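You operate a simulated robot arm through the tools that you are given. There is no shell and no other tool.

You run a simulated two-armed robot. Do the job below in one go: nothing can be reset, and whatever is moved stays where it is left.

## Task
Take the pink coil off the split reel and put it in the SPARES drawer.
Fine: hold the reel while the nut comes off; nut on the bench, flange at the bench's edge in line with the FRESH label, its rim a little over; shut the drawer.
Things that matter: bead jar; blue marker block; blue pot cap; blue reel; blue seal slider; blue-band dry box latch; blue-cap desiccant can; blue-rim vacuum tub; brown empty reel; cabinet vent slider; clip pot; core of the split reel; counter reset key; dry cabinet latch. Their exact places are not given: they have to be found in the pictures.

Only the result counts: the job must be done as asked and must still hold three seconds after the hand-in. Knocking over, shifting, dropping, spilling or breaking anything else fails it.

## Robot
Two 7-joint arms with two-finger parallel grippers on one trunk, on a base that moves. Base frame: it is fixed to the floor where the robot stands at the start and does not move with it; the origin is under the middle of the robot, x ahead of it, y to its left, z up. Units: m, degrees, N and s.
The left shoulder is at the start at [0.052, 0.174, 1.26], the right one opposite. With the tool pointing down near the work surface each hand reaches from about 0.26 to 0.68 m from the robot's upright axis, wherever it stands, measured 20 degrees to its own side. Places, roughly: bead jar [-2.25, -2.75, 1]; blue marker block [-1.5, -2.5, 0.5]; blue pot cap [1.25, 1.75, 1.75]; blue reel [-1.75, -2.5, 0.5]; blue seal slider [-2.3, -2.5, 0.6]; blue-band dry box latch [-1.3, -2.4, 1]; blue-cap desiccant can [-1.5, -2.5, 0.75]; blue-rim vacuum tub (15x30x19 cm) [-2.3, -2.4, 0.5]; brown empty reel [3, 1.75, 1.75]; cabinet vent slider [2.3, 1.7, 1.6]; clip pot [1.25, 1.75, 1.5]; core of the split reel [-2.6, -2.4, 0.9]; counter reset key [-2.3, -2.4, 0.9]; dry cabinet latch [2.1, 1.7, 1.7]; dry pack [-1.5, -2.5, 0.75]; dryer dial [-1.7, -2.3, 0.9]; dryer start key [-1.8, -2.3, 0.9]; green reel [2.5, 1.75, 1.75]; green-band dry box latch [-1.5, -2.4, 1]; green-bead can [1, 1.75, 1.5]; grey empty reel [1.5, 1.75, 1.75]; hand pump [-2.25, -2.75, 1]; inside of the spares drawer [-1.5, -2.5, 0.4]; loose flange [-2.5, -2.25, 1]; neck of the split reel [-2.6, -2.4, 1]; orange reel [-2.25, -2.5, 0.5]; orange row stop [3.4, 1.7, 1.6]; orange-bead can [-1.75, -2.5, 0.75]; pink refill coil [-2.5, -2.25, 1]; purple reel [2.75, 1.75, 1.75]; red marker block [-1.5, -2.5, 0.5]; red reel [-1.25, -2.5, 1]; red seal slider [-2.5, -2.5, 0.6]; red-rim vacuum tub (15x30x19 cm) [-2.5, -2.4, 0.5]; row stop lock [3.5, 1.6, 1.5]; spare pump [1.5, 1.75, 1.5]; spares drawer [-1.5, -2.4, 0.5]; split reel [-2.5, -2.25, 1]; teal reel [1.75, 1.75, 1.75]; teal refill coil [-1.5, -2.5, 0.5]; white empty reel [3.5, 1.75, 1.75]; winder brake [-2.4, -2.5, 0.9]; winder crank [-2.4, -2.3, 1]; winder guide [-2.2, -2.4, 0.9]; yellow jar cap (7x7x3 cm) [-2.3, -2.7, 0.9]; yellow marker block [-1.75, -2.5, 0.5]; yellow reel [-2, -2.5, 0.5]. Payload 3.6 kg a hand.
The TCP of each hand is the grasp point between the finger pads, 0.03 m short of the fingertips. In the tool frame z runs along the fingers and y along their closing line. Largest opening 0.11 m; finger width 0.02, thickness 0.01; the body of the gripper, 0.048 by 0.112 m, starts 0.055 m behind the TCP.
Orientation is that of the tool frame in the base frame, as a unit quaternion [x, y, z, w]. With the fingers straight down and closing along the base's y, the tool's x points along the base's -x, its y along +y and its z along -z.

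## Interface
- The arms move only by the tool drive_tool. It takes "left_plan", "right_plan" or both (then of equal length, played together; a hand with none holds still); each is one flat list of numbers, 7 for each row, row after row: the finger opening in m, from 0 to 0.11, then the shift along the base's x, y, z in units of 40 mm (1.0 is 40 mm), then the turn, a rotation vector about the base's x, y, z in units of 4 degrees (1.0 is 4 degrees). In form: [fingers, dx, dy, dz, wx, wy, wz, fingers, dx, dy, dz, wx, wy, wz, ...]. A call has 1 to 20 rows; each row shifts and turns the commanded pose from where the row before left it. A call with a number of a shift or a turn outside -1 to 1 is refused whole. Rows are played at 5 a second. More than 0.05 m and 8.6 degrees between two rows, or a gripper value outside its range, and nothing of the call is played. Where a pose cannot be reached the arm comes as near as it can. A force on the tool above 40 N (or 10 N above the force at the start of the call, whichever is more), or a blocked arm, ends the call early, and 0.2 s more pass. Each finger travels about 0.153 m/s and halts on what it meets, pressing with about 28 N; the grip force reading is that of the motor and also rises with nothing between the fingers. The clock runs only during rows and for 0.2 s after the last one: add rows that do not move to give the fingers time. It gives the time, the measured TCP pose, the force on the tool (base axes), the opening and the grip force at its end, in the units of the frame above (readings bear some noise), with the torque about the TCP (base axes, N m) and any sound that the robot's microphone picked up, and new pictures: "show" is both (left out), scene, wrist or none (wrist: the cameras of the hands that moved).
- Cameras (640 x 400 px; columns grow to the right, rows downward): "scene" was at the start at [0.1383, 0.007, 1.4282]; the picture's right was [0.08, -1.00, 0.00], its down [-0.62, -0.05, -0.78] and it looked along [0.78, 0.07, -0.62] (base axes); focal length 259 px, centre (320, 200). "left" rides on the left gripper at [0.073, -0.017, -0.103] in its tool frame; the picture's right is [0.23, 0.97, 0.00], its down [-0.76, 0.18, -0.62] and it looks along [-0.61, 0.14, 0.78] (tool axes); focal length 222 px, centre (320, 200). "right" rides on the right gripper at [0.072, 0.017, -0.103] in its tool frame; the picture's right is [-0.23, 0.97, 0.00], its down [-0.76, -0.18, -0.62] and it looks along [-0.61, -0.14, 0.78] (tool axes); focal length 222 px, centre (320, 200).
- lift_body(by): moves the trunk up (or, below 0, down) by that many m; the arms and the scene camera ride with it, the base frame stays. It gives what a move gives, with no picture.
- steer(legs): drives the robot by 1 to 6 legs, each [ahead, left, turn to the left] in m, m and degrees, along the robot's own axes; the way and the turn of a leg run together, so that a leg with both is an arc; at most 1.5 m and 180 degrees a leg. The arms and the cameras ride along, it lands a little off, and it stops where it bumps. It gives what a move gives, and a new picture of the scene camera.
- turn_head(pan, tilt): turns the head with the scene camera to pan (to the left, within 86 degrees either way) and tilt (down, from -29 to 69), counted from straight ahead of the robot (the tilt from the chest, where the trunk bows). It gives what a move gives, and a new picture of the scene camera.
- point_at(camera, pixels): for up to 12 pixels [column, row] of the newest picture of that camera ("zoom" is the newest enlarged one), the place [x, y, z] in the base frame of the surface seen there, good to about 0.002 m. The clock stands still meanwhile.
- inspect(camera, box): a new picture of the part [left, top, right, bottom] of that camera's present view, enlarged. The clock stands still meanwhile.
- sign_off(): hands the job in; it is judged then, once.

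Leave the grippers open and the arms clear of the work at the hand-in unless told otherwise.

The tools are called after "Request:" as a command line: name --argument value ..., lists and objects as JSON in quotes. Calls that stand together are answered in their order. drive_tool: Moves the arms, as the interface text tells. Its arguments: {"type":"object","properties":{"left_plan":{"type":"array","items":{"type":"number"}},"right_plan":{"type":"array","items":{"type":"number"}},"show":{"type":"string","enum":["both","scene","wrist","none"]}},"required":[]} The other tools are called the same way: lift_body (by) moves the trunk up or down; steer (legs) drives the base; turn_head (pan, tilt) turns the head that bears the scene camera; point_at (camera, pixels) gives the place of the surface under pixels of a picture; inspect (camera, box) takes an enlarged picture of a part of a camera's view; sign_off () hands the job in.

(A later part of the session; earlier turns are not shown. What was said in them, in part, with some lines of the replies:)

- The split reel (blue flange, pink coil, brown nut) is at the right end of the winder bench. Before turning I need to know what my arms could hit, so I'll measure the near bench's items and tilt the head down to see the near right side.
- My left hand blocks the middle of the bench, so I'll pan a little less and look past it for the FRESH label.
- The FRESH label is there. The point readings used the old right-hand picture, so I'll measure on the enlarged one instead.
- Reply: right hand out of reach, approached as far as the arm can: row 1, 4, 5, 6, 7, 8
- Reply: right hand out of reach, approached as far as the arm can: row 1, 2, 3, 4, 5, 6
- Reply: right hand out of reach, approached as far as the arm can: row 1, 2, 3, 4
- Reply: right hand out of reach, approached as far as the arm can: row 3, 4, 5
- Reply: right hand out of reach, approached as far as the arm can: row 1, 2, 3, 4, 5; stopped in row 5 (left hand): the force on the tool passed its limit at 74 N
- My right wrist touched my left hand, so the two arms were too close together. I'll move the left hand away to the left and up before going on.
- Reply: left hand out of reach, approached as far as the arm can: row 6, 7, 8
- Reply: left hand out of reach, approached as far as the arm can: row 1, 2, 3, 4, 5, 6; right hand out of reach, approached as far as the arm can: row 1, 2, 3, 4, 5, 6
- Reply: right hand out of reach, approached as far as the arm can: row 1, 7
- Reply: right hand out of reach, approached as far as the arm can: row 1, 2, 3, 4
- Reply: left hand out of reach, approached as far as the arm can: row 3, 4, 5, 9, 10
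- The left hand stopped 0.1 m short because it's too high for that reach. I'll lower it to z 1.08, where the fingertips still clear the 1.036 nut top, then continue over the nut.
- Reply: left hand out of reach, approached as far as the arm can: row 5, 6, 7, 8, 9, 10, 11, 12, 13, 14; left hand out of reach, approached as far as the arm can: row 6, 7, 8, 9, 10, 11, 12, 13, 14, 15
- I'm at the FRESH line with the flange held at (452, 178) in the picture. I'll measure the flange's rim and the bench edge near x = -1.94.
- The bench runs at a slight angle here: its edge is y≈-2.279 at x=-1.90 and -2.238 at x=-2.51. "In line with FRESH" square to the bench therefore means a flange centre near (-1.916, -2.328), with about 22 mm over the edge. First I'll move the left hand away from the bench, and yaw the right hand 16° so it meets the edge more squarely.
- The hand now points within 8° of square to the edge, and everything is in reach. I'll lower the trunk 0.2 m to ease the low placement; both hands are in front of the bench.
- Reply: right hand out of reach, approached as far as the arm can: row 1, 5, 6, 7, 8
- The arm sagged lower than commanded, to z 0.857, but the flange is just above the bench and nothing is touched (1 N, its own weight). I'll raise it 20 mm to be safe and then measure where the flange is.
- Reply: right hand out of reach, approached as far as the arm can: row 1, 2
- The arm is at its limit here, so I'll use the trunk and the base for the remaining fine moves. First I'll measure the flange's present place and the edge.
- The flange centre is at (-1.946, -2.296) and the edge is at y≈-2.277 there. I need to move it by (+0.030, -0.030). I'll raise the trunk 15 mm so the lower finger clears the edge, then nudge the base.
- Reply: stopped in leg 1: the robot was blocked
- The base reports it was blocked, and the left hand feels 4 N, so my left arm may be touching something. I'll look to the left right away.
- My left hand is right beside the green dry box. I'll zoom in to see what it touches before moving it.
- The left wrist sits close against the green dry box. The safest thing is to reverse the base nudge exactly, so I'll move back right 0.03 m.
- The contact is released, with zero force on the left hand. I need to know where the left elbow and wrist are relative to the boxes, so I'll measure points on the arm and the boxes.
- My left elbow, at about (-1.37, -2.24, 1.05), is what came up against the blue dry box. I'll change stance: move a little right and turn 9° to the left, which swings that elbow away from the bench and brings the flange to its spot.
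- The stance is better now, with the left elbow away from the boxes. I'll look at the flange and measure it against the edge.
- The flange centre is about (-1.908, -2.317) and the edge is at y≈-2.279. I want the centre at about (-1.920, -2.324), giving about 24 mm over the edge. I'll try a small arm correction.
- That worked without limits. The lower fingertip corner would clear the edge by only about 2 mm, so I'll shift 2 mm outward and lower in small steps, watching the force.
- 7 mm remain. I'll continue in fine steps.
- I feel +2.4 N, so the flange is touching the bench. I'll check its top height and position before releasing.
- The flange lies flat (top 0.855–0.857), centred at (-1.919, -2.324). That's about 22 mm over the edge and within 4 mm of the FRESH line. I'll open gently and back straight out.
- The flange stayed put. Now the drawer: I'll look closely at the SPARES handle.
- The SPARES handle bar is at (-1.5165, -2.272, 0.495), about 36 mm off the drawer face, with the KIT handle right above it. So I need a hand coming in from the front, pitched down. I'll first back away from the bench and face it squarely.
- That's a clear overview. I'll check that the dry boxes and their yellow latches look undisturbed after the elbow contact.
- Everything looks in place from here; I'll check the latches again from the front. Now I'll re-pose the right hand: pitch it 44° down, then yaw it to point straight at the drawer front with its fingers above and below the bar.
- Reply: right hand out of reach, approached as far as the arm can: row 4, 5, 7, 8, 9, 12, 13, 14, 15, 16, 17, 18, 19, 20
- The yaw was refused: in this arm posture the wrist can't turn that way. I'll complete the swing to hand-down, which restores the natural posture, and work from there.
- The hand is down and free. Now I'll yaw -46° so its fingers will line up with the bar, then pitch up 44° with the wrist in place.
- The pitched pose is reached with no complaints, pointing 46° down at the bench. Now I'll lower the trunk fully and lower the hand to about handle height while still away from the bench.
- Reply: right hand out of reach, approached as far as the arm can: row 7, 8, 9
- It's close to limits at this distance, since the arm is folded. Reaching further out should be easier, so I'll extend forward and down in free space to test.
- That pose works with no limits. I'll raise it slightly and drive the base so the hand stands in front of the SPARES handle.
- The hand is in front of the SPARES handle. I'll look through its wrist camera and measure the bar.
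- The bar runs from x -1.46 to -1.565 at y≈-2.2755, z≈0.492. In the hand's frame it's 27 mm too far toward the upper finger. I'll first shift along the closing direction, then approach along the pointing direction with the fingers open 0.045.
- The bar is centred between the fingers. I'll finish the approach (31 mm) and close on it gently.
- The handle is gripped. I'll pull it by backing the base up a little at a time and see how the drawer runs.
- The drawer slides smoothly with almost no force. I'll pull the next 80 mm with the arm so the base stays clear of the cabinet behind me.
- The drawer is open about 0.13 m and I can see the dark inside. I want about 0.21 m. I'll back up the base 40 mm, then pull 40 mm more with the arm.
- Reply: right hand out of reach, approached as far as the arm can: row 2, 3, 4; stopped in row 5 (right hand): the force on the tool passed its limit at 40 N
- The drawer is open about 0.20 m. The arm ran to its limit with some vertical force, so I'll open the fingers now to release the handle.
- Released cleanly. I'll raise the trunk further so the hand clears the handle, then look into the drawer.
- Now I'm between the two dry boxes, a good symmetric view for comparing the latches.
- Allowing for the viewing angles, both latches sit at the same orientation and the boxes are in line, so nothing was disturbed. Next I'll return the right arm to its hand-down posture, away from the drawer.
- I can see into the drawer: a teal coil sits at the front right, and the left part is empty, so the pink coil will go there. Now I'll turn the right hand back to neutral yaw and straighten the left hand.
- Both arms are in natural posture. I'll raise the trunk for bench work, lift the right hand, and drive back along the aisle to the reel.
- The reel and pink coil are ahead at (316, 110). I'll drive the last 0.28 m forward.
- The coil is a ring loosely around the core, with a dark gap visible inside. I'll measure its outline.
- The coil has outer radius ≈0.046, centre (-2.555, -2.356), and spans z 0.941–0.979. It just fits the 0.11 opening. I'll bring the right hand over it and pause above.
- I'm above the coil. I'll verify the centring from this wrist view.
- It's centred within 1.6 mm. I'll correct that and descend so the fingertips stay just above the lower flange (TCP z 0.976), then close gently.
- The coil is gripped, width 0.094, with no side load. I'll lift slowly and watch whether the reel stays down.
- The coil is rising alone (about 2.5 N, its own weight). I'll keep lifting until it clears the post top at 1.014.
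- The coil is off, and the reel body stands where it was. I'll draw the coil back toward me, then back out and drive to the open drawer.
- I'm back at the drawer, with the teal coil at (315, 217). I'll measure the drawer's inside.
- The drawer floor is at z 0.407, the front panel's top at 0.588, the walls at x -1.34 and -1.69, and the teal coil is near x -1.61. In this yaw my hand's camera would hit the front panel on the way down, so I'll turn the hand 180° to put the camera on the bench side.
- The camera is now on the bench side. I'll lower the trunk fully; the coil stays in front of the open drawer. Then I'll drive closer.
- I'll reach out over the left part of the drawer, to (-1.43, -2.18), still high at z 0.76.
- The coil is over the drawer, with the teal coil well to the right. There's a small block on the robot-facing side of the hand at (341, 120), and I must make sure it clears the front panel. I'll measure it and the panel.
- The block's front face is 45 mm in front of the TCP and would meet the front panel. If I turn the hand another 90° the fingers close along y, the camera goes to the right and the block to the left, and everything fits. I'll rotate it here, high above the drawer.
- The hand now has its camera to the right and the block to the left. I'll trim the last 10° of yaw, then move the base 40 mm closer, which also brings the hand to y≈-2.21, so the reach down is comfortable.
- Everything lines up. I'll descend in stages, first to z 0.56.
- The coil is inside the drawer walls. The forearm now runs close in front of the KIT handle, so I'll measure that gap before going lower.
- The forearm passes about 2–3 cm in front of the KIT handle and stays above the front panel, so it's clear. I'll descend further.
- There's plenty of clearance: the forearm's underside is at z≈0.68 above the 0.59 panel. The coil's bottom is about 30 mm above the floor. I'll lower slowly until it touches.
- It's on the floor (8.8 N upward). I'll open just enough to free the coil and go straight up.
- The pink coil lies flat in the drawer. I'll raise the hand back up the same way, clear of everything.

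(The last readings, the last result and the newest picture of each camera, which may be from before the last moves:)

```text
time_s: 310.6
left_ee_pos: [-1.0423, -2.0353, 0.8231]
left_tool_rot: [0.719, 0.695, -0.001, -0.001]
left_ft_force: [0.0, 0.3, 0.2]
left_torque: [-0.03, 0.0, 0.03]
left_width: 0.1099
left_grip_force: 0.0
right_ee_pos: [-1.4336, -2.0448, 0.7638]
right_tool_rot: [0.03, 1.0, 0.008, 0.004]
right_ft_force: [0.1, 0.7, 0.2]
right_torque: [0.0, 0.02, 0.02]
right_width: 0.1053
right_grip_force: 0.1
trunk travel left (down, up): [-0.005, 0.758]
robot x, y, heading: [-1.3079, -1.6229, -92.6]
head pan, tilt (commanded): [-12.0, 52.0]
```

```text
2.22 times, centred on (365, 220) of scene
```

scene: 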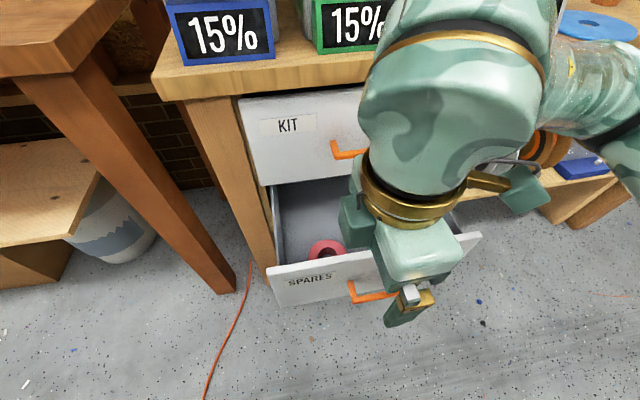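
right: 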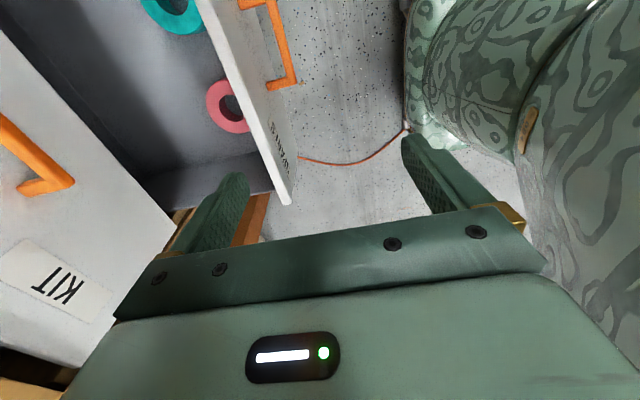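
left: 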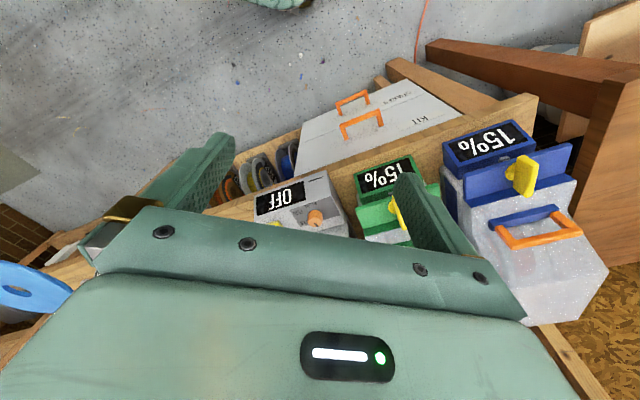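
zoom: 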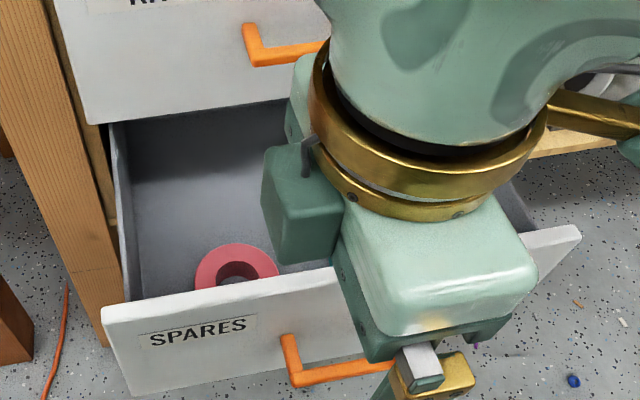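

Both coils lie flat in the SPARES drawer. Now to close it: I'll back up, turn the right hand 180° to the earlier drawer orientation, and pitch it again.

Request:
steer --legs '[[-0.165, -0.06, 0]]'

Request:
drive_tool --right_plan '[0.1, 0, 0, 0, 0, 0, 1, 0.1, 0, 0, 0, 0, 0, 1, 0.1, 0, 0, 0, 0, 0, 1, 0.1, 0, 0, 0, 0, 0, 1, 0.1, 0, 0, 0, 0, 0, 1, 0.1, 0, 0, 0, 0, 0, 1, 0.1, 0, 0, 0, 0, 0, 1, 0.1, 0, 0, 0, 0, 0, 1, 0.1, 0, 0, 0, 0, 0, 1, 0.1, 0, 0, 0, 0, 0, 1, 0.1, 0, 0, 0, 0, 0, 1, 0.1, 0, 0, 0, 0, 0, 1, 0.1, 0, 0, 0, 0, 0, 1, 0.1, 0, 0, 0, 0, 0, 1, 0.1, 0, 0, 0, 0, 0, 1, 0.1, 0, 0, 0, 0, 0, 1, 0.1, 0, 0, 0, 0, 0, 1, 0.1, 0, 0, 0, 0, 0, 1, 0.1, 0, 0, 0, 0, 0, 1, 0.1, 0, 0, 0, 0, 0, 1]' --show "none"

Request:
drive_tool --right_plan '[0.08, 0, 0, 0, 0, 0, 1, 0.07, 0, 0, 0, 0, 0, 1, 0.06, 0, 0, 0, 0, 0, 1, 0.05, 0, 0, 0, 0, 0, 1, 0.045, 0, 0, 0, 0, 0, 1, 0.045, 0, 0, 0, 0, 0, 1, 0.045, 0, 0, 0, 0, 0, 1, 0.045, 0, 0, 0, 0, 0, 1, 0.045, 0, 0, 0, 0, 0, 1, 0.045, 0, 0, 0, 0, 0, 1, 0.045, 0, 0, 0, 0, 0, 1, 0.045, 0, 0, 0, 0, 0, 1, 0.045, 0, 0, 0, 0, 0, 1, 0.045, 0, 0, 0, 0, 0, 1, 0.045, 0, 0, 0, 0, 0, 1, 0.045, 0, 0, 0, 0, 0, 1, 0.045, 0, 0, 0, 0, 0, 1, 0.045, 0, 0, 0, 0, 0, 1, 0.045, 0, 0, 0, 0, 0, 1, 0.045, 0, 0, 0, 0, 0, 1]' --show "none"

Request:
drive_tool --right_plan '[0.045, 0, 0, 0, 0, 0, 1, 0.045, 0, 0, 0, 0, 0, 1, 0.045, 0, 0, 0, 0, 0, 1, 0.045, 0, 0, 0, 0, 0, 1, 0.045, 0, 0, 0, 0, 0, 1]'

```text
time_s: 312.1
left_ee_pos: [-1.0959, -1.8656, 0.8223]
left_tool_rot: [0.719, 0.695, -0.001, 0.0]
left_ft_force: [0.3, -0.1, 1.0]
left_torque: [-0.02, 0.02, -0.05]
left_width: 0.11
left_grip_force: 0.1
right_ee_pos: [-1.4853, -1.8749, 0.7643]
right_tool_rot: [0.03, 1.0, 0.009, 0.004]
right_ft_force: [-0.1, -0.1, -0.3]
right_torque: [-0.01, -0.02, -0.01]
right_width: 0.1051
right_grip_force: 0.1
trunk travel left (down, up): [-0.005, 0.758]
robot x, y, heading: [-1.3641, -1.4508, -92.6]
head pan, tilt (commanded): [-12.0, 52.0]
```

scene: 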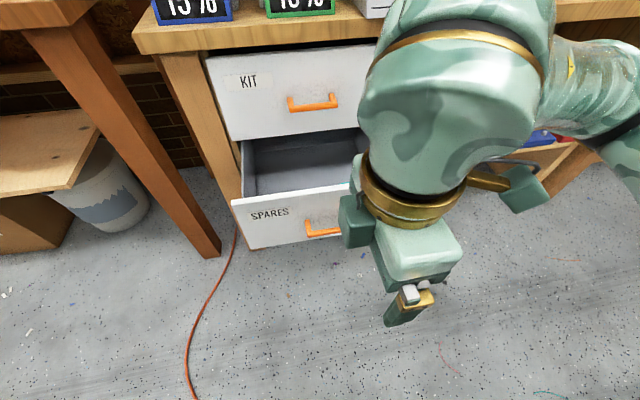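

```text
time_s: 316.3
left_ee_pos: [-1.0959, -1.8653, 0.8236]
left_tool_rot: [0.719, 0.696, 0.0, -0.001]
left_ft_force: [1.3, 0.2, 0.3]
left_torque: [0.03, 0.0, 0.0]
left_width: 0.1102
left_grip_force: 0.1
right_ee_pos: [-1.4859, -1.8754, 0.7635]
right_tool_rot: [-0.621, 0.784, 0.01, -0.001]
right_ft_force: [-0.2, 0.5, -0.3]
right_torque: [-0.04, -0.03, 0.01]
right_width: 0.1002
right_grip_force: 0.1
trunk travel left (down, up): [-0.005, 0.758]
robot x, y, heading: [-1.364, -1.4557, -92.5]
head pan, tilt (commanded): [-12.0, 52.0]
```

```text
time_s: 320.5
left_ee_pos: [-1.095, -1.8659, 0.8229]
left_tool_rot: [0.718, 0.696, -0.001, 0.0]
left_ft_force: [0.0, 0.3, 0.0]
left_torque: [0.01, -0.05, 0.0]
left_width: 0.1101
left_grip_force: 0.0
right_ee_pos: [-1.4865, -1.8748, 0.7648]
right_tool_rot: [0.979, -0.203, -0.006, 0.007]
right_ft_force: [-0.5, -0.9, -0.4]
right_torque: [0.0, 0.02, 0.0]
right_width: 0.0449
right_grip_force: 0.1
trunk travel left (down, up): [-0.005, 0.758]
robot x, y, heading: [-1.3605, -1.457, -92.7]
head pan, tilt (commanded): [-12.0, 52.0]
```

```text
time_s: 321.7
left_ee_pos: [-1.095, -1.8666, 0.8234]
left_tool_rot: [0.719, 0.695, -0.001, 0.0]
left_ft_force: [-0.1, 1.2, -0.3]
left_torque: [0.01, 0.02, -0.01]
left_width: 0.11
left_grip_force: 0.0
right_ee_pos: [-1.4861, -1.8751, 0.763]
right_tool_rot: [1.0, -0.029, -0.005, 0.008]
right_ft_force: [-0.9, -0.4, -0.4]
right_torque: [-0.02, 0.0, -0.01]
right_width: 0.0452
right_grip_force: 0.1
trunk travel left (down, up): [-0.005, 0.758]
robot x, y, heading: [-1.3626, -1.4498, -92.5]
head pan, tilt (commanded): [-12.0, 52.0]
```

scene: 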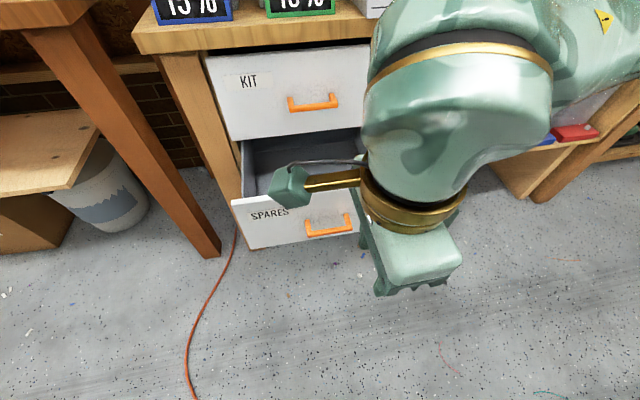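
right: 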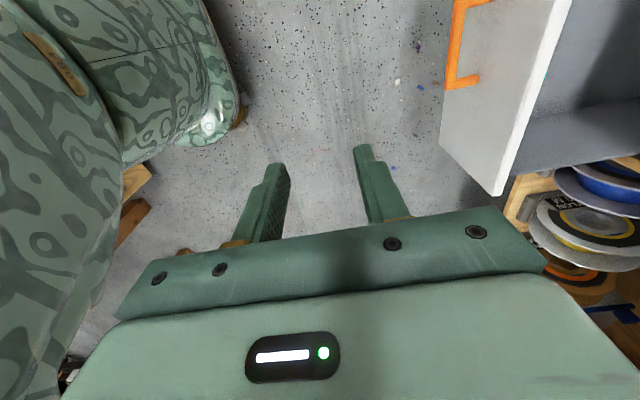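

The hand is in the drawer orientation again. I'll shift the base 70 mm left so the hand pushes beside the handle, then close the fingers and pitch it forward.

Request:
steer --legs '[[0, 0.07, 0]]'

Request:
drive_tool --right_plan '[0.03, 0, -0.32, -0.05, -0.998, 0.065, 0, 0.02, 0, -0.32, -0.05, -0.998, 0.065, 0, 0.01, 0, -0.32, -0.05, -0.998, 0.065, 0, 0.0, 0, -0.32, -0.1, -0.998, 0.065, 0, 0.0, 0, -0.32, -0.1, -0.998, 0.065, 0, 0.0, 0, -0.32, -0.1, -0.998, 0.065, 0, 0.0, 0, -0.32, -0.1, -0.998, 0.065, 0, 0.0, 0, -0.32, -0.1, -0.998, 0.065, 0, 0.0, 0, -0.32, -0.1, -0.998, 0.065, 0, 0.0, 0, -0.32, -0.1, -0.998, 0.065, 0, 0.0, 0, -0.32, -0.1, -0.998, 0.065, 0, 0.0, 0, 0, 0, 0, 0, 0]'

```text
time_s: 322.7
left_ee_pos: [-1.0249, -1.8706, 0.8229]
left_tool_rot: [0.719, 0.695, 0.0, -0.001]
left_ft_force: [0.5, 0.2, -0.1]
left_torque: [0.0, 0.0, -0.02]
left_width: 0.1102
left_grip_force: 0.1
right_ee_pos: [-1.416, -1.8785, 0.7643]
right_tool_rot: [1.0, -0.029, -0.004, 0.008]
right_ft_force: [-0.2, 0.3, -0.6]
right_torque: [0.01, -0.01, 0.01]
right_width: 0.045
right_grip_force: 0.0
trunk travel left (down, up): [-0.005, 0.758]
robot x, y, heading: [-1.2966, -1.4578, -92.4]
head pan, tilt (commanded): [-12.0, 52.0]
```

scene: 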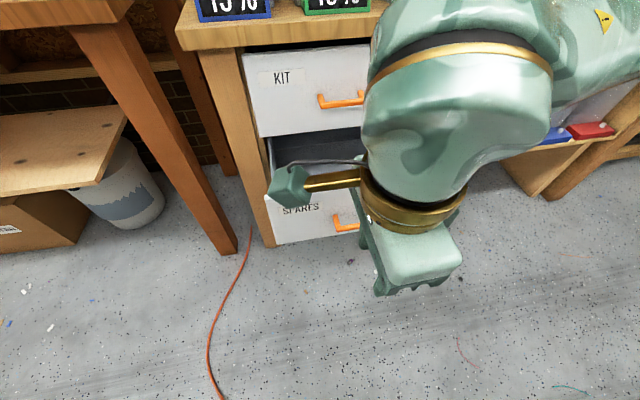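

```text
time_s: 325.3
left_ee_pos: [-1.026, -1.8686, 0.8236]
left_tool_rot: [0.719, 0.695, -0.001, -0.001]
left_ft_force: [-0.5, 0.4, -0.1]
left_torque: [0.0, 0.0, 0.01]
left_width: 0.1099
left_grip_force: 0.0
right_ee_pos: [-1.4146, -2.0204, 0.7248]
right_tool_rot: [0.924, -0.029, -0.016, 0.382]
right_ft_force: [0.6, -0.3, -0.1]
right_torque: [0.0, 0.02, -0.01]
right_width: 0.0
right_grip_force: 27.9
trunk travel left (down, up): [-0.005, 0.758]
robot x, y, heading: [-1.2956, -1.4609, -92.3]
head pan, tilt (commanded): [-12.0, 52.0]
```

scene: 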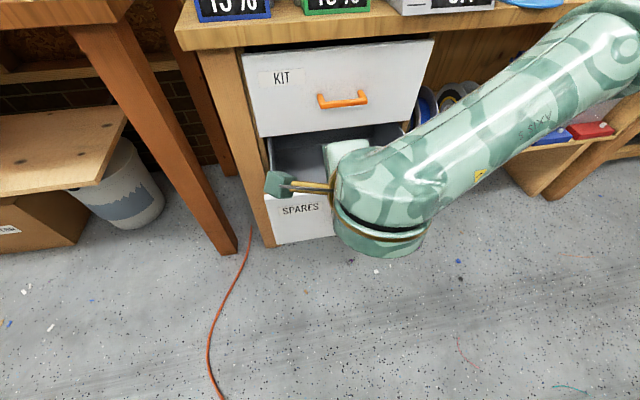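
right: 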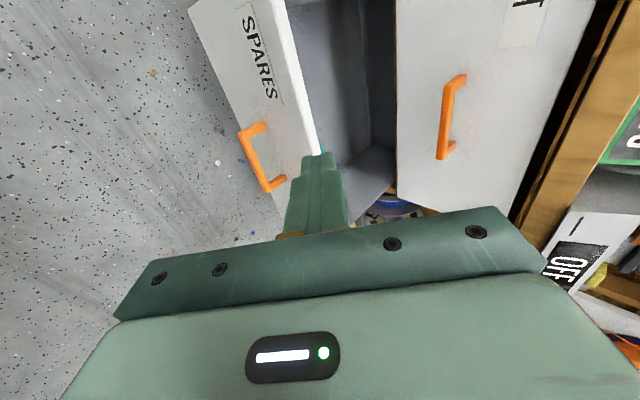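

The pitched fist is in front of the open drawer. I'll lower it to the height of the panel's upper part, left of the handle.

Request:
drive_tool --right_plan '[0.0, 0, -0.15, -0.5, 0, 0, 0, 0.0, 0, -0.15, -0.6, 0, 0, 0, 0.0, 0, -0.15, -0.6, 0, 0, 0, 0.0, 0, -0.15, -0.6, 0, 0, 0, 0.0, 0, -0.1, -0.6, 0, 0, 0, 0.0, 0, 0, -0.5, 0, 0, 0, 0.0, 0, 0, 0, 0, 0, 0]'

```text
time_s: 326.9
left_ee_pos: [-1.0254, -1.8685, 0.8226]
left_tool_rot: [0.719, 0.695, 0.0, -0.001]
left_ft_force: [-0.2, 0.1, -1.4]
left_torque: [-0.02, 0.02, 0.02]
left_width: 0.1097
left_grip_force: 0.1
right_ee_pos: [-1.4071, -2.051, 0.5964]
right_tool_rot: [0.925, -0.03, -0.019, 0.379]
right_ft_force: [0.7, 0.5, -0.5]
right_torque: [-0.01, -0.02, 0.02]
right_width: 0.0001
right_grip_force: 28.0
right hand out of reach, approached as far as the arm can: row 6
trunk travel left (down, up): [-0.005, 0.758]
robot x, y, heading: [-1.2968, -1.4569, -92.8]
head pan, tilt (commanded): [-12.0, 52.0]
```

scene: 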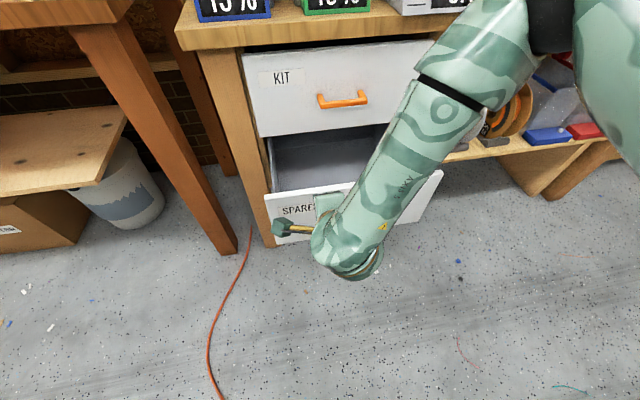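
right: 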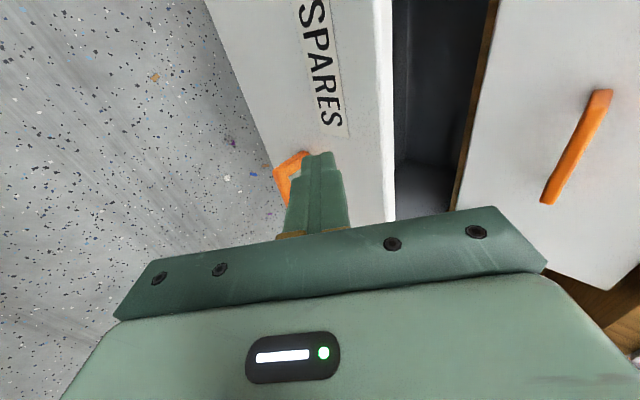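

The fist is level with the panel's upper part. I'll move forward and slightly down to just touch it.

Request:
drive_tool --right_plan '[0.0, -0.02, -0.3, -0.25, 0, 0, 0, 0.0, -0.02, -0.3, -0.25, 0, 0, 0, 0.0, -0.02, -0.3, -0.2, 0, 0, 0, 0.0, 0, 0, 0, 0, 0, 0]'

```text
time_s: 327.9
left_ee_pos: [-1.0259, -1.8692, 0.823]
left_tool_rot: [0.719, 0.695, -0.001, 0.0]
left_ft_force: [0.0, -0.5, 0.6]
left_torque: [0.0, -0.02, 0.02]
left_width: 0.1098
left_grip_force: 0.1
right_ee_pos: [-1.4074, -2.0886, 0.5716]
right_tool_rot: [0.925, -0.029, -0.02, 0.379]
right_ft_force: [-0.1, 0.4, 0.0]
right_torque: [0.01, -0.03, 0.0]
right_width: 0.0
right_grip_force: 28.2
right hand out of reach, approached as far as the arm can: row 1
trunk travel left (down, up): [-0.005, 0.758]
robot x, y, heading: [-1.2951, -1.4573, -92.3]
head pan, tilt (commanded): [-12.0, 52.0]
```

scene: 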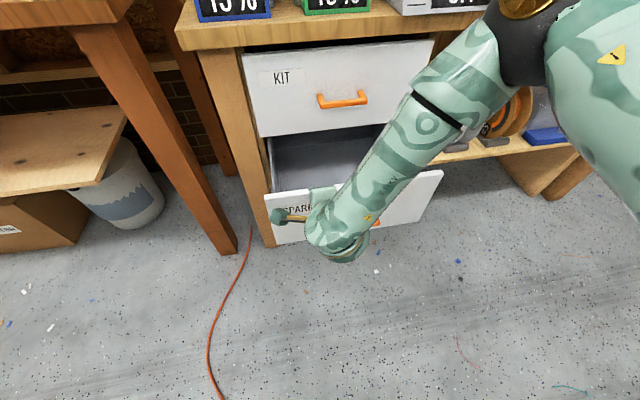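
right: 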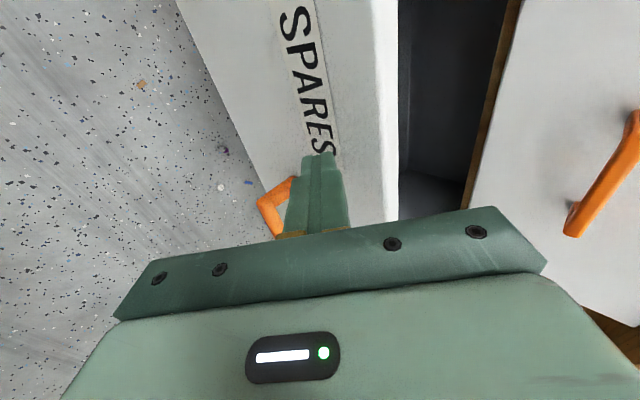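

It's just short of contact. I'll push with the arm in 10 mm steps along the drawer's direction.

Request:
drive_tool --right_plan '[0.0, -0.01, -0.15, 0, 0, 0, 0, 0.0, -0.016, -0.25, 0, 0, 0, 0, 0.0, -0.016, -0.25, 0, 0, 0, 0, 0.0, -0.016, -0.25, 0, 0, 0, 0, 0.0, -0.016, -0.25, 0, 0, 0, 0, 0.0, -0.016, -0.25, 0, 0, 0, 0, 0.0, -0.016, -0.25, 0, 0, 0, 0, 0.0, -0.016, -0.25, 0, 0, 0, 0, 0.0, -0.01, -0.15, 0, 0, 0, 0, 0.0, 0, 0, 0, 0, 0, 0]'

```text
time_s: 330.1
left_ee_pos: [-1.0248, -1.87, 0.8231]
left_tool_rot: [0.72, 0.694, 0.0, 0.0]
left_ft_force: [-0.4, 1.6, 0.5]
left_torque: [0.04, 0.0, -0.03]
left_width: 0.1099
left_grip_force: 0.0
right_ee_pos: [-1.4133, -2.1699, 0.5699]
right_tool_rot: [0.924, -0.029, -0.018, 0.381]
right_ft_force: [1.1, -0.1, -0.3]
right_torque: [-0.01, 0.03, 0.03]
right_width: 0.0001
right_grip_force: 28.1
trunk travel left (down, up): [-0.005, 0.758]
robot x, y, heading: [-1.2936, -1.4563, -92.6]
head pan, tilt (commanded): [-12.0, 52.0]
```

scene: 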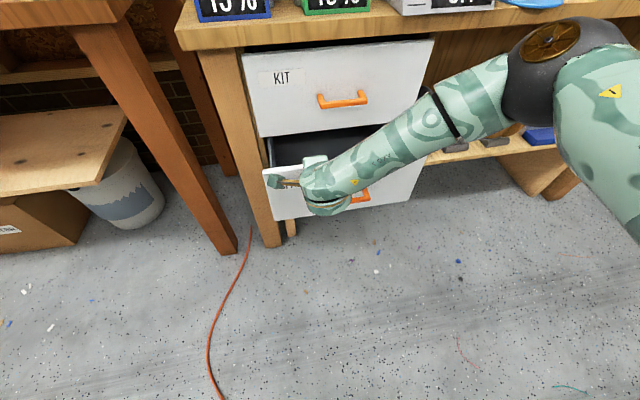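
right: 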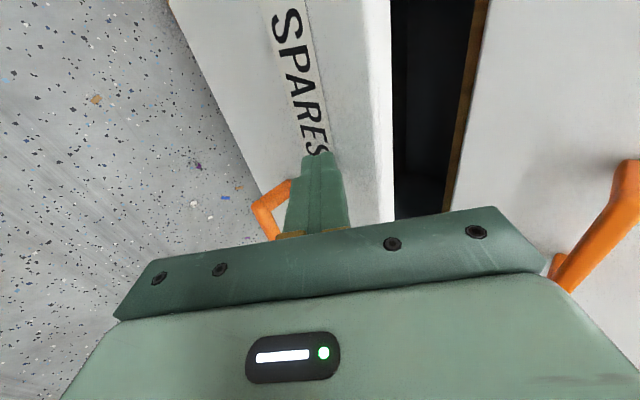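

The drawer closes with hardly any force. To keep the arm within reach I'll retract it 0.09 m, move the base forward the same amount, and continue.

Request:
drive_tool --right_plan '[0.0, 0, 0.45, 0, 0, 0, 0, 0.0, 0, 0.45, 0, 0, 0, 0, 0.0, 0, 0.45, 0, 0, 0, 0, 0.0, 0, 0.45, 0, 0, 0, 0, 0.0, 0, 0.45, 0, 0, 0, 0, 0.0, 0, 0, 0, 0, 0, 0]' --show "none"

Request:
steer --legs '[[0.085, 0, 0]]'

```text
time_s: 331.5
left_ee_pos: [-1.0251, -1.8691, 0.8236]
left_tool_rot: [0.719, 0.695, 0.0, -0.001]
left_ft_force: [-0.1, 0.4, 0.3]
left_torque: [0.0, -0.01, 0.02]
left_width: 0.1099
left_grip_force: 0.0
right_ee_pos: [-1.4096, -2.0818, 0.5761]
right_tool_rot: [0.925, -0.029, -0.02, 0.379]
right_ft_force: [-0.3, -0.6, 0.6]
right_torque: [-0.02, 0.0, 0.02]
right_width: 0.0
right_grip_force: 28.0
right hand out of reach, approached as far as the arm can: row 5
trunk travel left (down, up): [-0.005, 0.758]
robot x, y, heading: [-1.2949, -1.458, -92.7]
head pan, tilt (commanded): [-12.0, 52.0]
```

```text
time_s: 332.6
left_ee_pos: [-1.0285, -1.9544, 0.823]
left_tool_rot: [0.718, 0.696, 0.0, -0.001]
left_ft_force: [-1.0, 0.3, -0.3]
left_torque: [-0.01, 0.0, -0.01]
left_width: 0.1102
left_grip_force: 0.0
right_ee_pos: [-1.4115, -2.1689, 0.5752]
right_tool_rot: [0.925, -0.029, -0.019, 0.377]
right_ft_force: [0.7, -0.3, -0.8]
right_torque: [0.0, 0.0, -0.04]
right_width: 0.0001
right_grip_force: 28.3
trunk travel left (down, up): [-0.005, 0.758]
robot x, y, heading: [-1.2954, -1.5421, -92.5]
head pan, tilt (commanded): [-12.0, 52.0]
```

scene: 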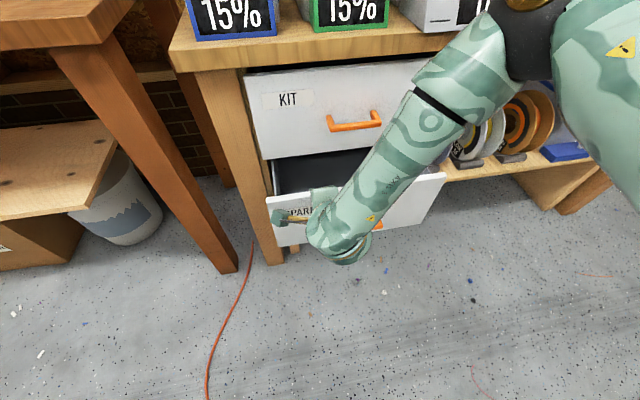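

I'll continue pushing with the arm.

Request:
drive_tool --right_plan '[0.0, -0.016, -0.25, -0.02, 0, 0, 0, 0.0, -0.016, -0.25, -0.02, 0, 0, 0, 0.0, -0.016, -0.25, -0.02, 0, 0, 0, 0.0, -0.016, -0.25, 0, 0, 0, 0, 0.0, -0.016, -0.25, 0, 0, 0, 0, 0.0, -0.016, -0.25, 0, 0, 0, 0, 0.0, -0.016, -0.25, 0, 0, 0, 0, 0.0, -0.016, -0.25, 0, 0, 0, 0, 0.0, -0.016, -0.25, 0, 0, 0, 0, 0.0, -0.016, -0.2, 0, 0, 0, 0, 0.0, 0, 0, 0, 0, 0, 0]'

```text
time_s: 335.0
left_ee_pos: [-1.0295, -1.9544, 0.8237]
left_tool_rot: [0.718, 0.696, 0.0, 0.0]
left_ft_force: [-0.1, -0.7, -0.6]
left_torque: [-0.01, 0.0, 0.01]
left_width: 0.1097
left_grip_force: 0.0
right_ee_pos: [-1.4166, -2.2664, 0.5725]
right_tool_rot: [0.925, -0.029, -0.019, 0.379]
right_ft_force: [0.0, -0.4, 0.0]
right_torque: [0.03, -0.03, 0.0]
right_width: 0.0
right_grip_force: 28.1
trunk travel left (down, up): [-0.005, 0.758]
robot x, y, heading: [-1.3026, -1.5417, -92.5]
head pan, tilt (commanded): [-12.0, 52.0]
```

scene: 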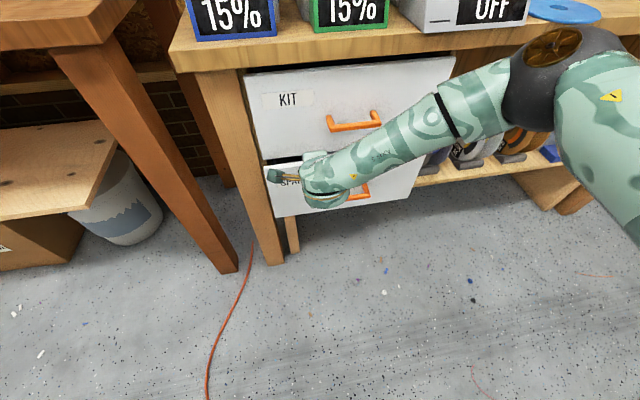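
right: 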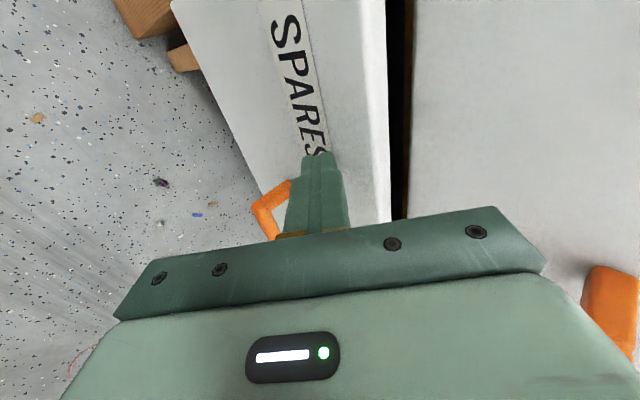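

It's nearly shut. I'll continue in finer steps and watch for the stop.

Request:
drive_tool --right_plan '[0.0, -0.005, -0.15, 0, 0, 0, 0, 0.0, -0.005, -0.15, 0, 0, 0, 0, 0.0, -0.005, -0.15, 0, 0, 0, 0, 0.0, -0.005, -0.1, 0, 0, 0, 0, 0.0, 0, 0, 0, 0, 0, 0]' --show "scene"

```text
time_s: 336.2
left_ee_pos: [-1.0276, -1.9533, 0.8238]
left_tool_rot: [0.718, 0.696, -0.001, 0.0]
left_ft_force: [-0.5, -0.5, 0.1]
left_torque: [0.0, -0.02, 0.0]
left_width: 0.1101
left_grip_force: 0.0
right_ee_pos: [-1.4184, -2.2893, 0.5725]
right_tool_rot: [0.925, -0.029, -0.018, 0.379]
right_ft_force: [0.2, 0.0, 0.4]
right_torque: [-0.01, -0.01, 0.02]
right_width: 0.0
right_grip_force: 28.1
trunk travel left (down, up): [-0.005, 0.758]
robot x, y, heading: [-1.3002, -1.5432, -92.4]
head pan, tilt (commanded): [-12.0, 52.0]
```

scene: 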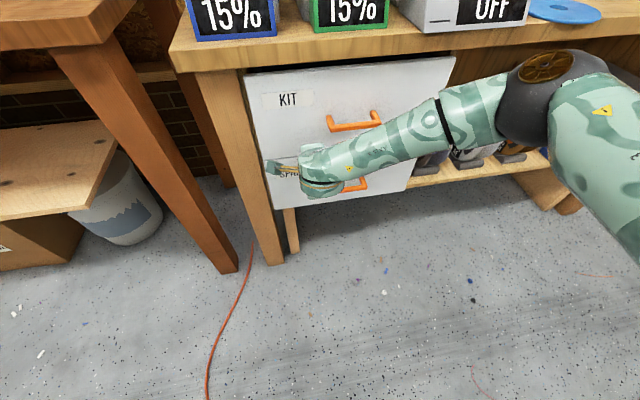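

Request:
drive_tool --right_plan '[0.0, 0, -0.06, 0, 0, 0, 0, 0.0, 0, -0.06, 0, 0, 0, 0, 0.0, 0, -0.06, 0, 0, 0, 0, 0.0, 0, 0, 0, 0, 0, 0]' --show "none"

```text
time_s: 337.2
left_ee_pos: [-1.0282, -1.9539, 0.8226]
left_tool_rot: [0.718, 0.696, -0.001, 0.0]
left_ft_force: [-0.3, 0.3, -0.9]
left_torque: [-0.02, -0.01, 0.0]
left_width: 0.1099
left_grip_force: 0.1
right_ee_pos: [-1.4175, -2.2957, 0.573]
right_tool_rot: [0.925, -0.028, -0.019, 0.378]
right_ft_force: [0.2, 1.0, -0.2]
right_torque: [0.01, -0.01, 0.0]
right_width: 0.0
right_grip_force: 27.3
trunk travel left (down, up): [-0.005, 0.758]
robot x, y, heading: [-1.2967, -1.542, -92.6]
head pan, tilt (commanded): [-12.0, 52.0]
```

I'll compare the two drawer fronts to see whether it's fully shut.

Request:
inspect --camera "scene" --box '[240, 50, 480, 230]'

Request:
point_at --camera "zoom" --pixels '[[420, 330], [400, 350], [360, 300], [520, 60], [450, 80], [100, 300], [130, 380], [90, 200], [150, 200], [330, 370], [250, 80], [435, 300]]'

```text
2.22 times, centred on (360, 140) of scene
```

zoom: 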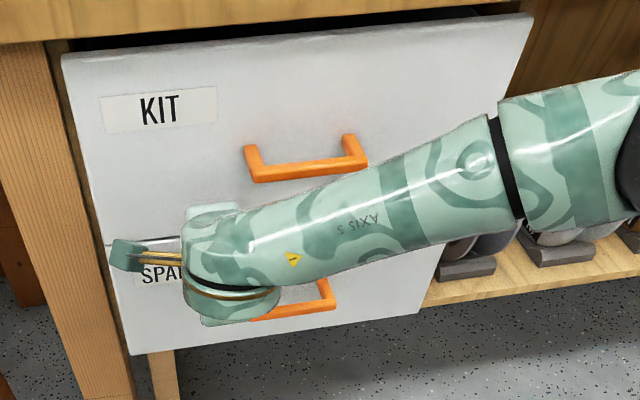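

```text
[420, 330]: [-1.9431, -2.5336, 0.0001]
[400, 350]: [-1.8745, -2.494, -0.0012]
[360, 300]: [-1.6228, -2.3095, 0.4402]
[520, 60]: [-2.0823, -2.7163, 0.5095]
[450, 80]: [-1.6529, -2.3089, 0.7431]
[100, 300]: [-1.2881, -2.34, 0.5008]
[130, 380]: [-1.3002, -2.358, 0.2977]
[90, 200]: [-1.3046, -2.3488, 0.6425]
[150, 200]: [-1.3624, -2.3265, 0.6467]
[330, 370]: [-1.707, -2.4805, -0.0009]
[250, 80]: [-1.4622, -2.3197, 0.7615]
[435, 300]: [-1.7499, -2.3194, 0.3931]
```

The SPARES front is within about 1 mm of flush. I'll give it a final gentle press to seat it.

Request:
drive_tool --right_plan '[0.0, 0, -0.05, 0, 0, 0, 0, 0.0, 0, -0.04, 0, 0, 0, 0, 0.0, 0, 0, 0, 0, 0, 0]' --show "none"

```text
time_s: 338.0
left_ee_pos: [-1.028, -1.9513, 0.8246]
left_tool_rot: [0.718, 0.696, -0.001, 0.0]
left_ft_force: [0.2, 0.3, 0.3]
left_torque: [0.0, 0.0, -0.01]
left_width: 0.11
left_grip_force: 0.1
right_ee_pos: [-1.4176, -2.2955, 0.5723]
right_tool_rot: [0.925, -0.029, -0.019, 0.378]
right_ft_force: [-1.6, 33.3, 0.6]
right_torque: [0.46, 0.06, -0.09]
right_width: 0.0
right_grip_force: 28.3
trunk travel left (down, up): [-0.005, 0.758]
robot x, y, heading: [-1.3002, -1.5385, -92.3]
head pan, tilt (commanded): [-12.0, 52.0]
```

33 N, so it's against the stop and fully shut. I'll retract the hand straight back and raise it clear.

Request:
drive_tool --right_plan '[0.0, 0, 0.2, 0, 0, 0, 0, 0.0, 0, 0.5, 0, 0, 0, 0, 0.0, 0, 0.6, 0, 0, 0, 0, 0.0, 0, 0.6, 0, 0, 0, 0, 0.02, 0, 0.5, 0, 0, 0, 0, 0.04, 0, 0.3, 0.2, 0, 0, 0, 0.06, 0, 0, 0, 0, 0, 0]' --show "none"

Request:
steer --legs '[[-0.08, -0.05, 0]]'

Request:
lift_body --by 0.3

```text
time_s: 339.6
left_ee_pos: [-1.029, -1.9536, 0.8232]
left_tool_rot: [0.719, 0.695, -0.001, -0.001]
left_ft_force: [0.4, -0.3, -0.3]
left_torque: [-0.02, -0.03, -0.02]
left_width: 0.1101
left_grip_force: 0.1
right_ee_pos: [-1.4175, -2.1904, 0.58]
right_tool_rot: [0.925, -0.028, -0.019, 0.379]
right_ft_force: [0.3, -0.5, 0.6]
right_torque: [0.02, -0.02, -0.01]
right_width: 0.0599
right_grip_force: 0.1
trunk travel left (down, up): [-0.005, 0.758]
robot x, y, heading: [-1.2994, -1.5396, -92.4]
head pan, tilt (commanded): [-12.0, 52.0]
```

```text
time_s: 340.7
left_ee_pos: [-1.0766, -1.8685, 0.8233]
left_tool_rot: [0.718, 0.696, -0.001, 0.0]
left_ft_force: [0.6, 0.3, 0.2]
left_torque: [0.02, 0.03, -0.02]
left_width: 0.1097
left_grip_force: 0.1
right_ee_pos: [-1.4651, -2.1071, 0.5816]
right_tool_rot: [0.925, -0.029, -0.019, 0.378]
right_ft_force: [0.1, 0.3, 0.3]
right_torque: [-0.01, 0.0, -0.01]
right_width: 0.0603
right_grip_force: 0.0
trunk travel left (down, up): [-0.005, 0.758]
robot x, y, heading: [-1.3469, -1.4532, -92.7]
head pan, tilt (commanded): [-12.0, 52.0]
```

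scene: 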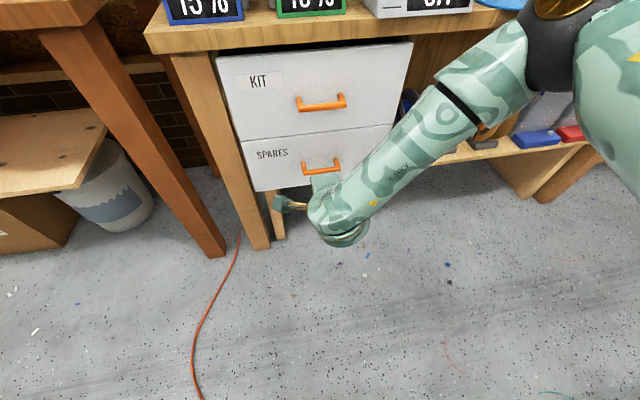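

```text
time_s: 343.7
left_ee_pos: [-1.0769, -1.8703, 1.1224]
left_tool_rot: [0.718, 0.696, 0.0, -0.001]
left_ft_force: [0.9, -0.2, -0.1]
left_torque: [-0.02, -0.02, 0.01]
left_width: 0.1099
left_grip_force: 0.1
right_ee_pos: [-1.4654, -2.1072, 0.8798]
right_tool_rot: [0.925, -0.029, -0.02, 0.379]
right_ft_force: [0.2, -0.3, -0.1]
right_torque: [0.02, 0.0, 0.0]
right_width: 0.06
right_grip_force: 0.1
trunk travel left (down, up): [-0.305, 0.458]
robot x, y, heading: [-1.3436, -1.4537, -92.4]
head pan, tilt (commanded): [-12.0, 52.0]
```

The drawer is shut. I'll put the right hand back to pointing down with open fingers, away from the bench, then check everything.

Request:
drive_tool --right_plan '[0.07, -0.1, 0.3, 0.2, 0.998, -0.065, 0, 0.08, -0.2, 0.4, 0.3, 0.998, -0.065, 0, 0.09, -0.2, 0.45, 0.3, 0.998, -0.065, 0, 0.1, -0.2, 0.45, 0.3, 0.998, -0.065, 0, 0.11, -0.2, 0.45, 0.3, 0.998, -0.065, 0, 0.11, -0.2, 0.45, 0.3, 0.998, -0.065, 0, 0.11, -0.2, 0.45, 0.3, 0.998, -0.065, 0, 0.11, -0.2, 0.45, 0.3, 0.998, -0.065, 0, 0.11, -0.2, 0.45, 0.3, 0.998, -0.065, 0, 0.11, -0.1, 0.45, 0.3, 0.998, -0.065, 0, 0.11, 0, 0.3, 0.3, 0.998, -0.065, 0, 0.11, 0, 0, 0, 0, 0, 0]' --show "none"

Request:
turn_head --pan -25 --tilt 35

```text
time_s: 346.3
left_ee_pos: [-1.077, -1.8688, 1.1237]
left_tool_rot: [0.718, 0.696, 0.0, 0.001]
left_ft_force: [-0.3, 0.3, -0.5]
left_torque: [0.0, 0.02, -0.02]
left_width: 0.11
left_grip_force: 0.0
right_ee_pos: [-1.5391, -1.9229, 1.0089]
right_tool_rot: [1.0, -0.028, -0.005, 0.004]
right_ft_force: [0.3, 0.0, 0.3]
right_torque: [0.05, -0.01, 0.02]
right_width: 0.11
right_grip_force: 0.0
trunk travel left (down, up): [-0.305, 0.458]
robot x, y, heading: [-1.3459, -1.454, -92.4]
head pan, tilt (commanded): [-12.0, 52.0]
```

```text
time_s: 347.1
left_ee_pos: [-1.0773, -1.8687, 1.1239]
left_tool_rot: [0.718, 0.696, -0.001, -0.001]
left_ft_force: [-0.6, -0.6, -0.6]
left_torque: [-0.02, -0.02, 0.03]
left_width: 0.1098
left_grip_force: 0.1
right_ee_pos: [-1.5386, -1.9243, 1.0084]
right_tool_rot: [1.0, -0.029, -0.005, 0.006]
right_ft_force: [-0.4, -0.4, 0.1]
right_torque: [0.02, -0.01, 0.02]
right_width: 0.1098
right_grip_force: 0.1
trunk travel left (down, up): [-0.305, 0.458]
robot x, y, heading: [-1.3451, -1.4582, -92.5]
head pan, tilt (commanded): [-25.0, 35.0]
```

scene: 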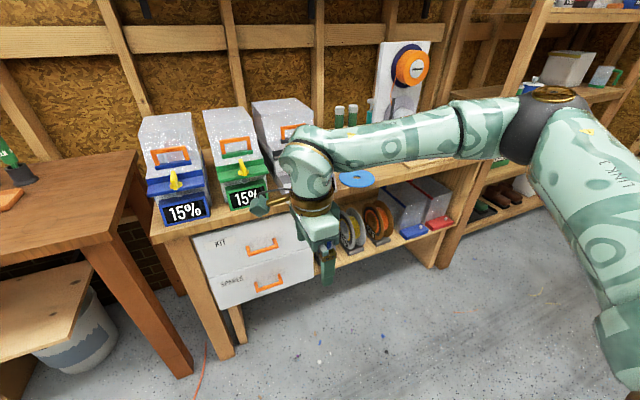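

The drawer is shut and the arms are clear. I'll move to the right for a full look at the bench: flange, nut, reel and labels.

Request:
steer --legs '[[0.0, -0.55, 0]]'

Request:
turn_head --pan 5 --tilt 38

```text
time_s: 350.3
left_ee_pos: [-1.6384, -1.8451, 1.1222]
left_tool_rot: [0.718, 0.696, -0.001, 0.0]
left_ft_force: [0.8, 0.1, 0.4]
left_torque: [0.0, -0.03, 0.0]
left_width: 0.1099
left_grip_force: 0.0
right_ee_pos: [-2.0992, -1.9013, 1.0079]
right_tool_rot: [1.0, -0.027, -0.006, 0.006]
right_ft_force: [-0.1, -0.2, 0.0]
right_torque: [0.0, -0.02, -0.03]
right_width: 0.1098
right_grip_force: 0.1
trunk travel left (down, up): [-0.305, 0.458]
robot x, y, heading: [-1.9054, -1.433, -92.3]
head pan, tilt (commanded): [-25.0, 35.0]
```

scene: 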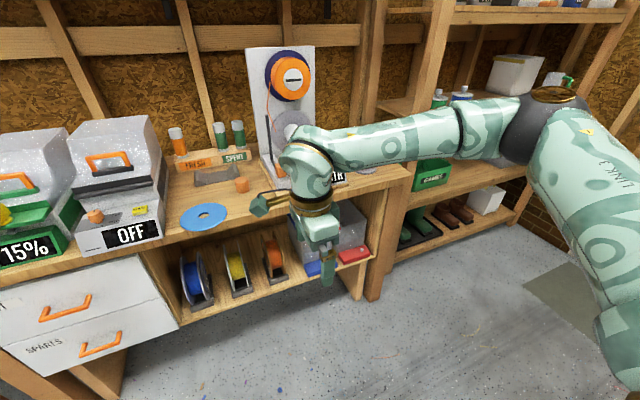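

```text
time_s: 351.3
left_ee_pos: [-1.6376, -1.8455, 1.124]
left_tool_rot: [0.718, 0.696, 0.0, -0.001]
left_ft_force: [0.0, 0.4, 0.1]
left_torque: [0.01, 0.0, -0.03]
left_width: 0.11
left_grip_force: 0.1
right_ee_pos: [-2.0994, -1.9007, 1.0086]
right_tool_rot: [1.0, -0.027, -0.006, 0.006]
right_ft_force: [0.0, -0.7, 0.3]
right_torque: [0.0, -0.03, -0.02]
right_width: 0.1103
right_grip_force: 0.1
trunk travel left (down, up): [-0.305, 0.458]
robot x, y, heading: [-1.9089, -1.4307, -92.3]
head pan, tilt (commanded): [5.0, 38.0]
```

scene: 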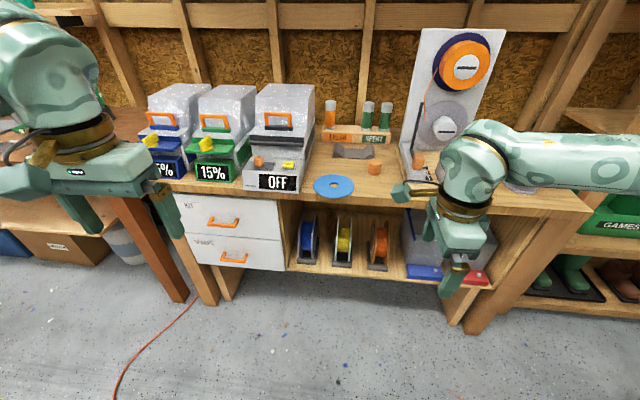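

I'll measure the flange, nut and drawer fronts one last time.

Request:
inspect --camera "scene" --box '[280, 110, 420, 220]'

Request:
point_at --camera "zoom" --pixels '[[160, 278], [335, 285], [245, 245], [250, 315], [200, 260], [300, 262], [430, 205], [280, 110], [200, 350], [300, 350], [428, 230], [250, 335]]'

Request:
point_at --camera "scene" --pixels '[[210, 205], [270, 210], [215, 242], [270, 260], [233, 260], [223, 223], [324, 136], [359, 138]]'

```text
3.64 times, centred on (350, 165) of scene
```

zoom: 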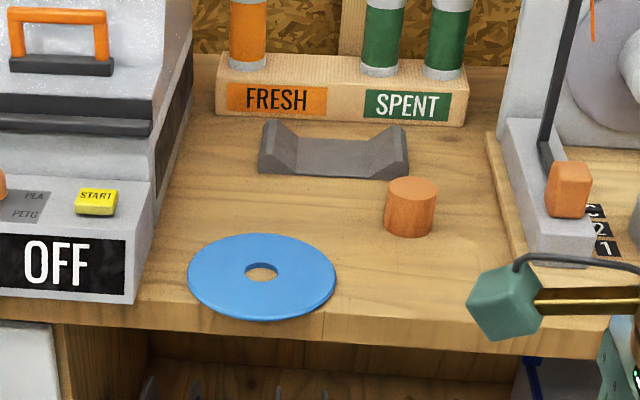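

```text
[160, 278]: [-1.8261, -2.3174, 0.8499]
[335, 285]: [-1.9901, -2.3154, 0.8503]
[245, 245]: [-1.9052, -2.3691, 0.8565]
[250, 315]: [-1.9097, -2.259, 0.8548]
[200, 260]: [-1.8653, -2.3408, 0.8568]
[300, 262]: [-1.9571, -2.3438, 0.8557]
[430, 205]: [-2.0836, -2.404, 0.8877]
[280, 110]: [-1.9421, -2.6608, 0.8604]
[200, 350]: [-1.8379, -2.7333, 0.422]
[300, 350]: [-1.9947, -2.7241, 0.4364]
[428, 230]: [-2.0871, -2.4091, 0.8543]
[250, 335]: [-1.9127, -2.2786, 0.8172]
```

```text
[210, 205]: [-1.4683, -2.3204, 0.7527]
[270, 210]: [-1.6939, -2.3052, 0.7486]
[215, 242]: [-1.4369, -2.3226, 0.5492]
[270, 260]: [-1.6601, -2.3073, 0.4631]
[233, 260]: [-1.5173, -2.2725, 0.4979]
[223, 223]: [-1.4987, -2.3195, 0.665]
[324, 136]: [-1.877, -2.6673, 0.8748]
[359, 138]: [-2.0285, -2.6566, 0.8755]
```

The flange sits about 21 mm over the edge in line with FRESH, the nut stands upright, and the drawer front is flush. One last look at the dry boxes and the reel body for any disturbance.

Request:
inspect --camera "scene" --box '[130, 75, 330, 200]'

Request:
turn_head --pan -22 --tilt 35

```text
3.20 times, centred on (230, 138) of scene
```

zoom: 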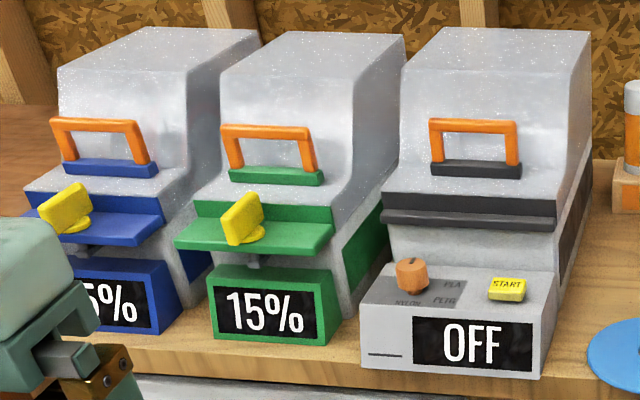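

```text
time_s: 352.2
left_ee_pos: [-1.6383, -1.8452, 1.1222]
left_tool_rot: [0.718, 0.696, -0.001, -0.001]
left_ft_force: [-0.1, -0.2, 0.2]
left_torque: [0.03, 0.04, 0.01]
left_width: 0.11
left_grip_force: 0.0
right_ee_pos: [-2.0984, -1.9014, 1.008]
right_tool_rot: [1.0, -0.028, -0.005, 0.005]
right_ft_force: [0.4, -0.2, 0.6]
right_torque: [-0.07, -0.02, 0.02]
right_width: 0.1101
right_grip_force: 0.1
trunk travel left (down, up): [-0.305, 0.458]
robot x, y, heading: [-1.9089, -1.4336, -92.3]
head pan, tilt (commanded): [-22.0, 35.0]
```

scene: 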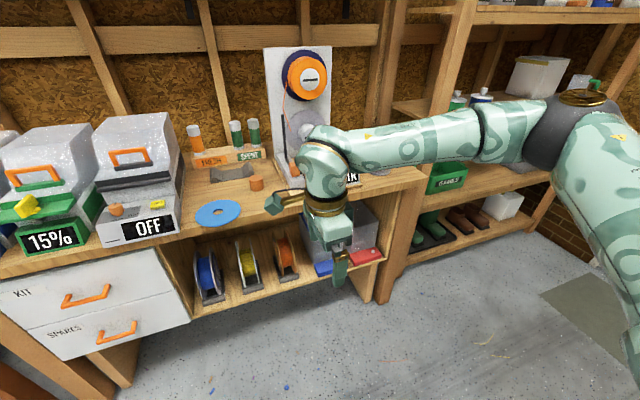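

Both latches show the same orientation and all the boxes are in line. The results:

- **Coil:** in the SPARES drawer, which is shut.
- **Nut:** standing on the bench.
- **Flange:** at the edge in line with FRESH, its rim about 21 mm over.
- **Reel:** I last saw it standing in place as I left with the coil; my right arm blocks it in this view.
- **Hands:** grippers open, arms clear of the bench.

I'm handing in.

Request:
sign_off

```text
The job is handed in.
```

I took the pink coil off the split reel and put it in the SPARES drawer, which is now shut. I've handed the job in but have not seen a verdict.

- **Coil:** it lies flat in the left part of the drawer, beside the teal coil.
- **Nut:** I held the reel by its neck while unscrewing it. It stands upright on the bench, left of the winder.
- **Flange:** it lies flat at the bench's edge, about 4 mm off the FRESH label's centre line and about 21 mm over. The bench runs at a slight angle, so I lined it up square to the bench edge.
- **Drawer:** I pushed it until it met its stop, and its front is flush with the KIT drawer.
- **Reel body:** it was still standing in place when I drove off with the coil. My arm hid it in the last pictures, so I did not check it again at the end.
- **Contact:** while placing the flange, the base was blocked and I backed off straight away. My left elbow had most likely touched the blue dry box. Both dry boxes and their latches looked in line and unturned afterwards, but I had no close-up from before to compare.

The grippers are open and the arms are clear of the bench.
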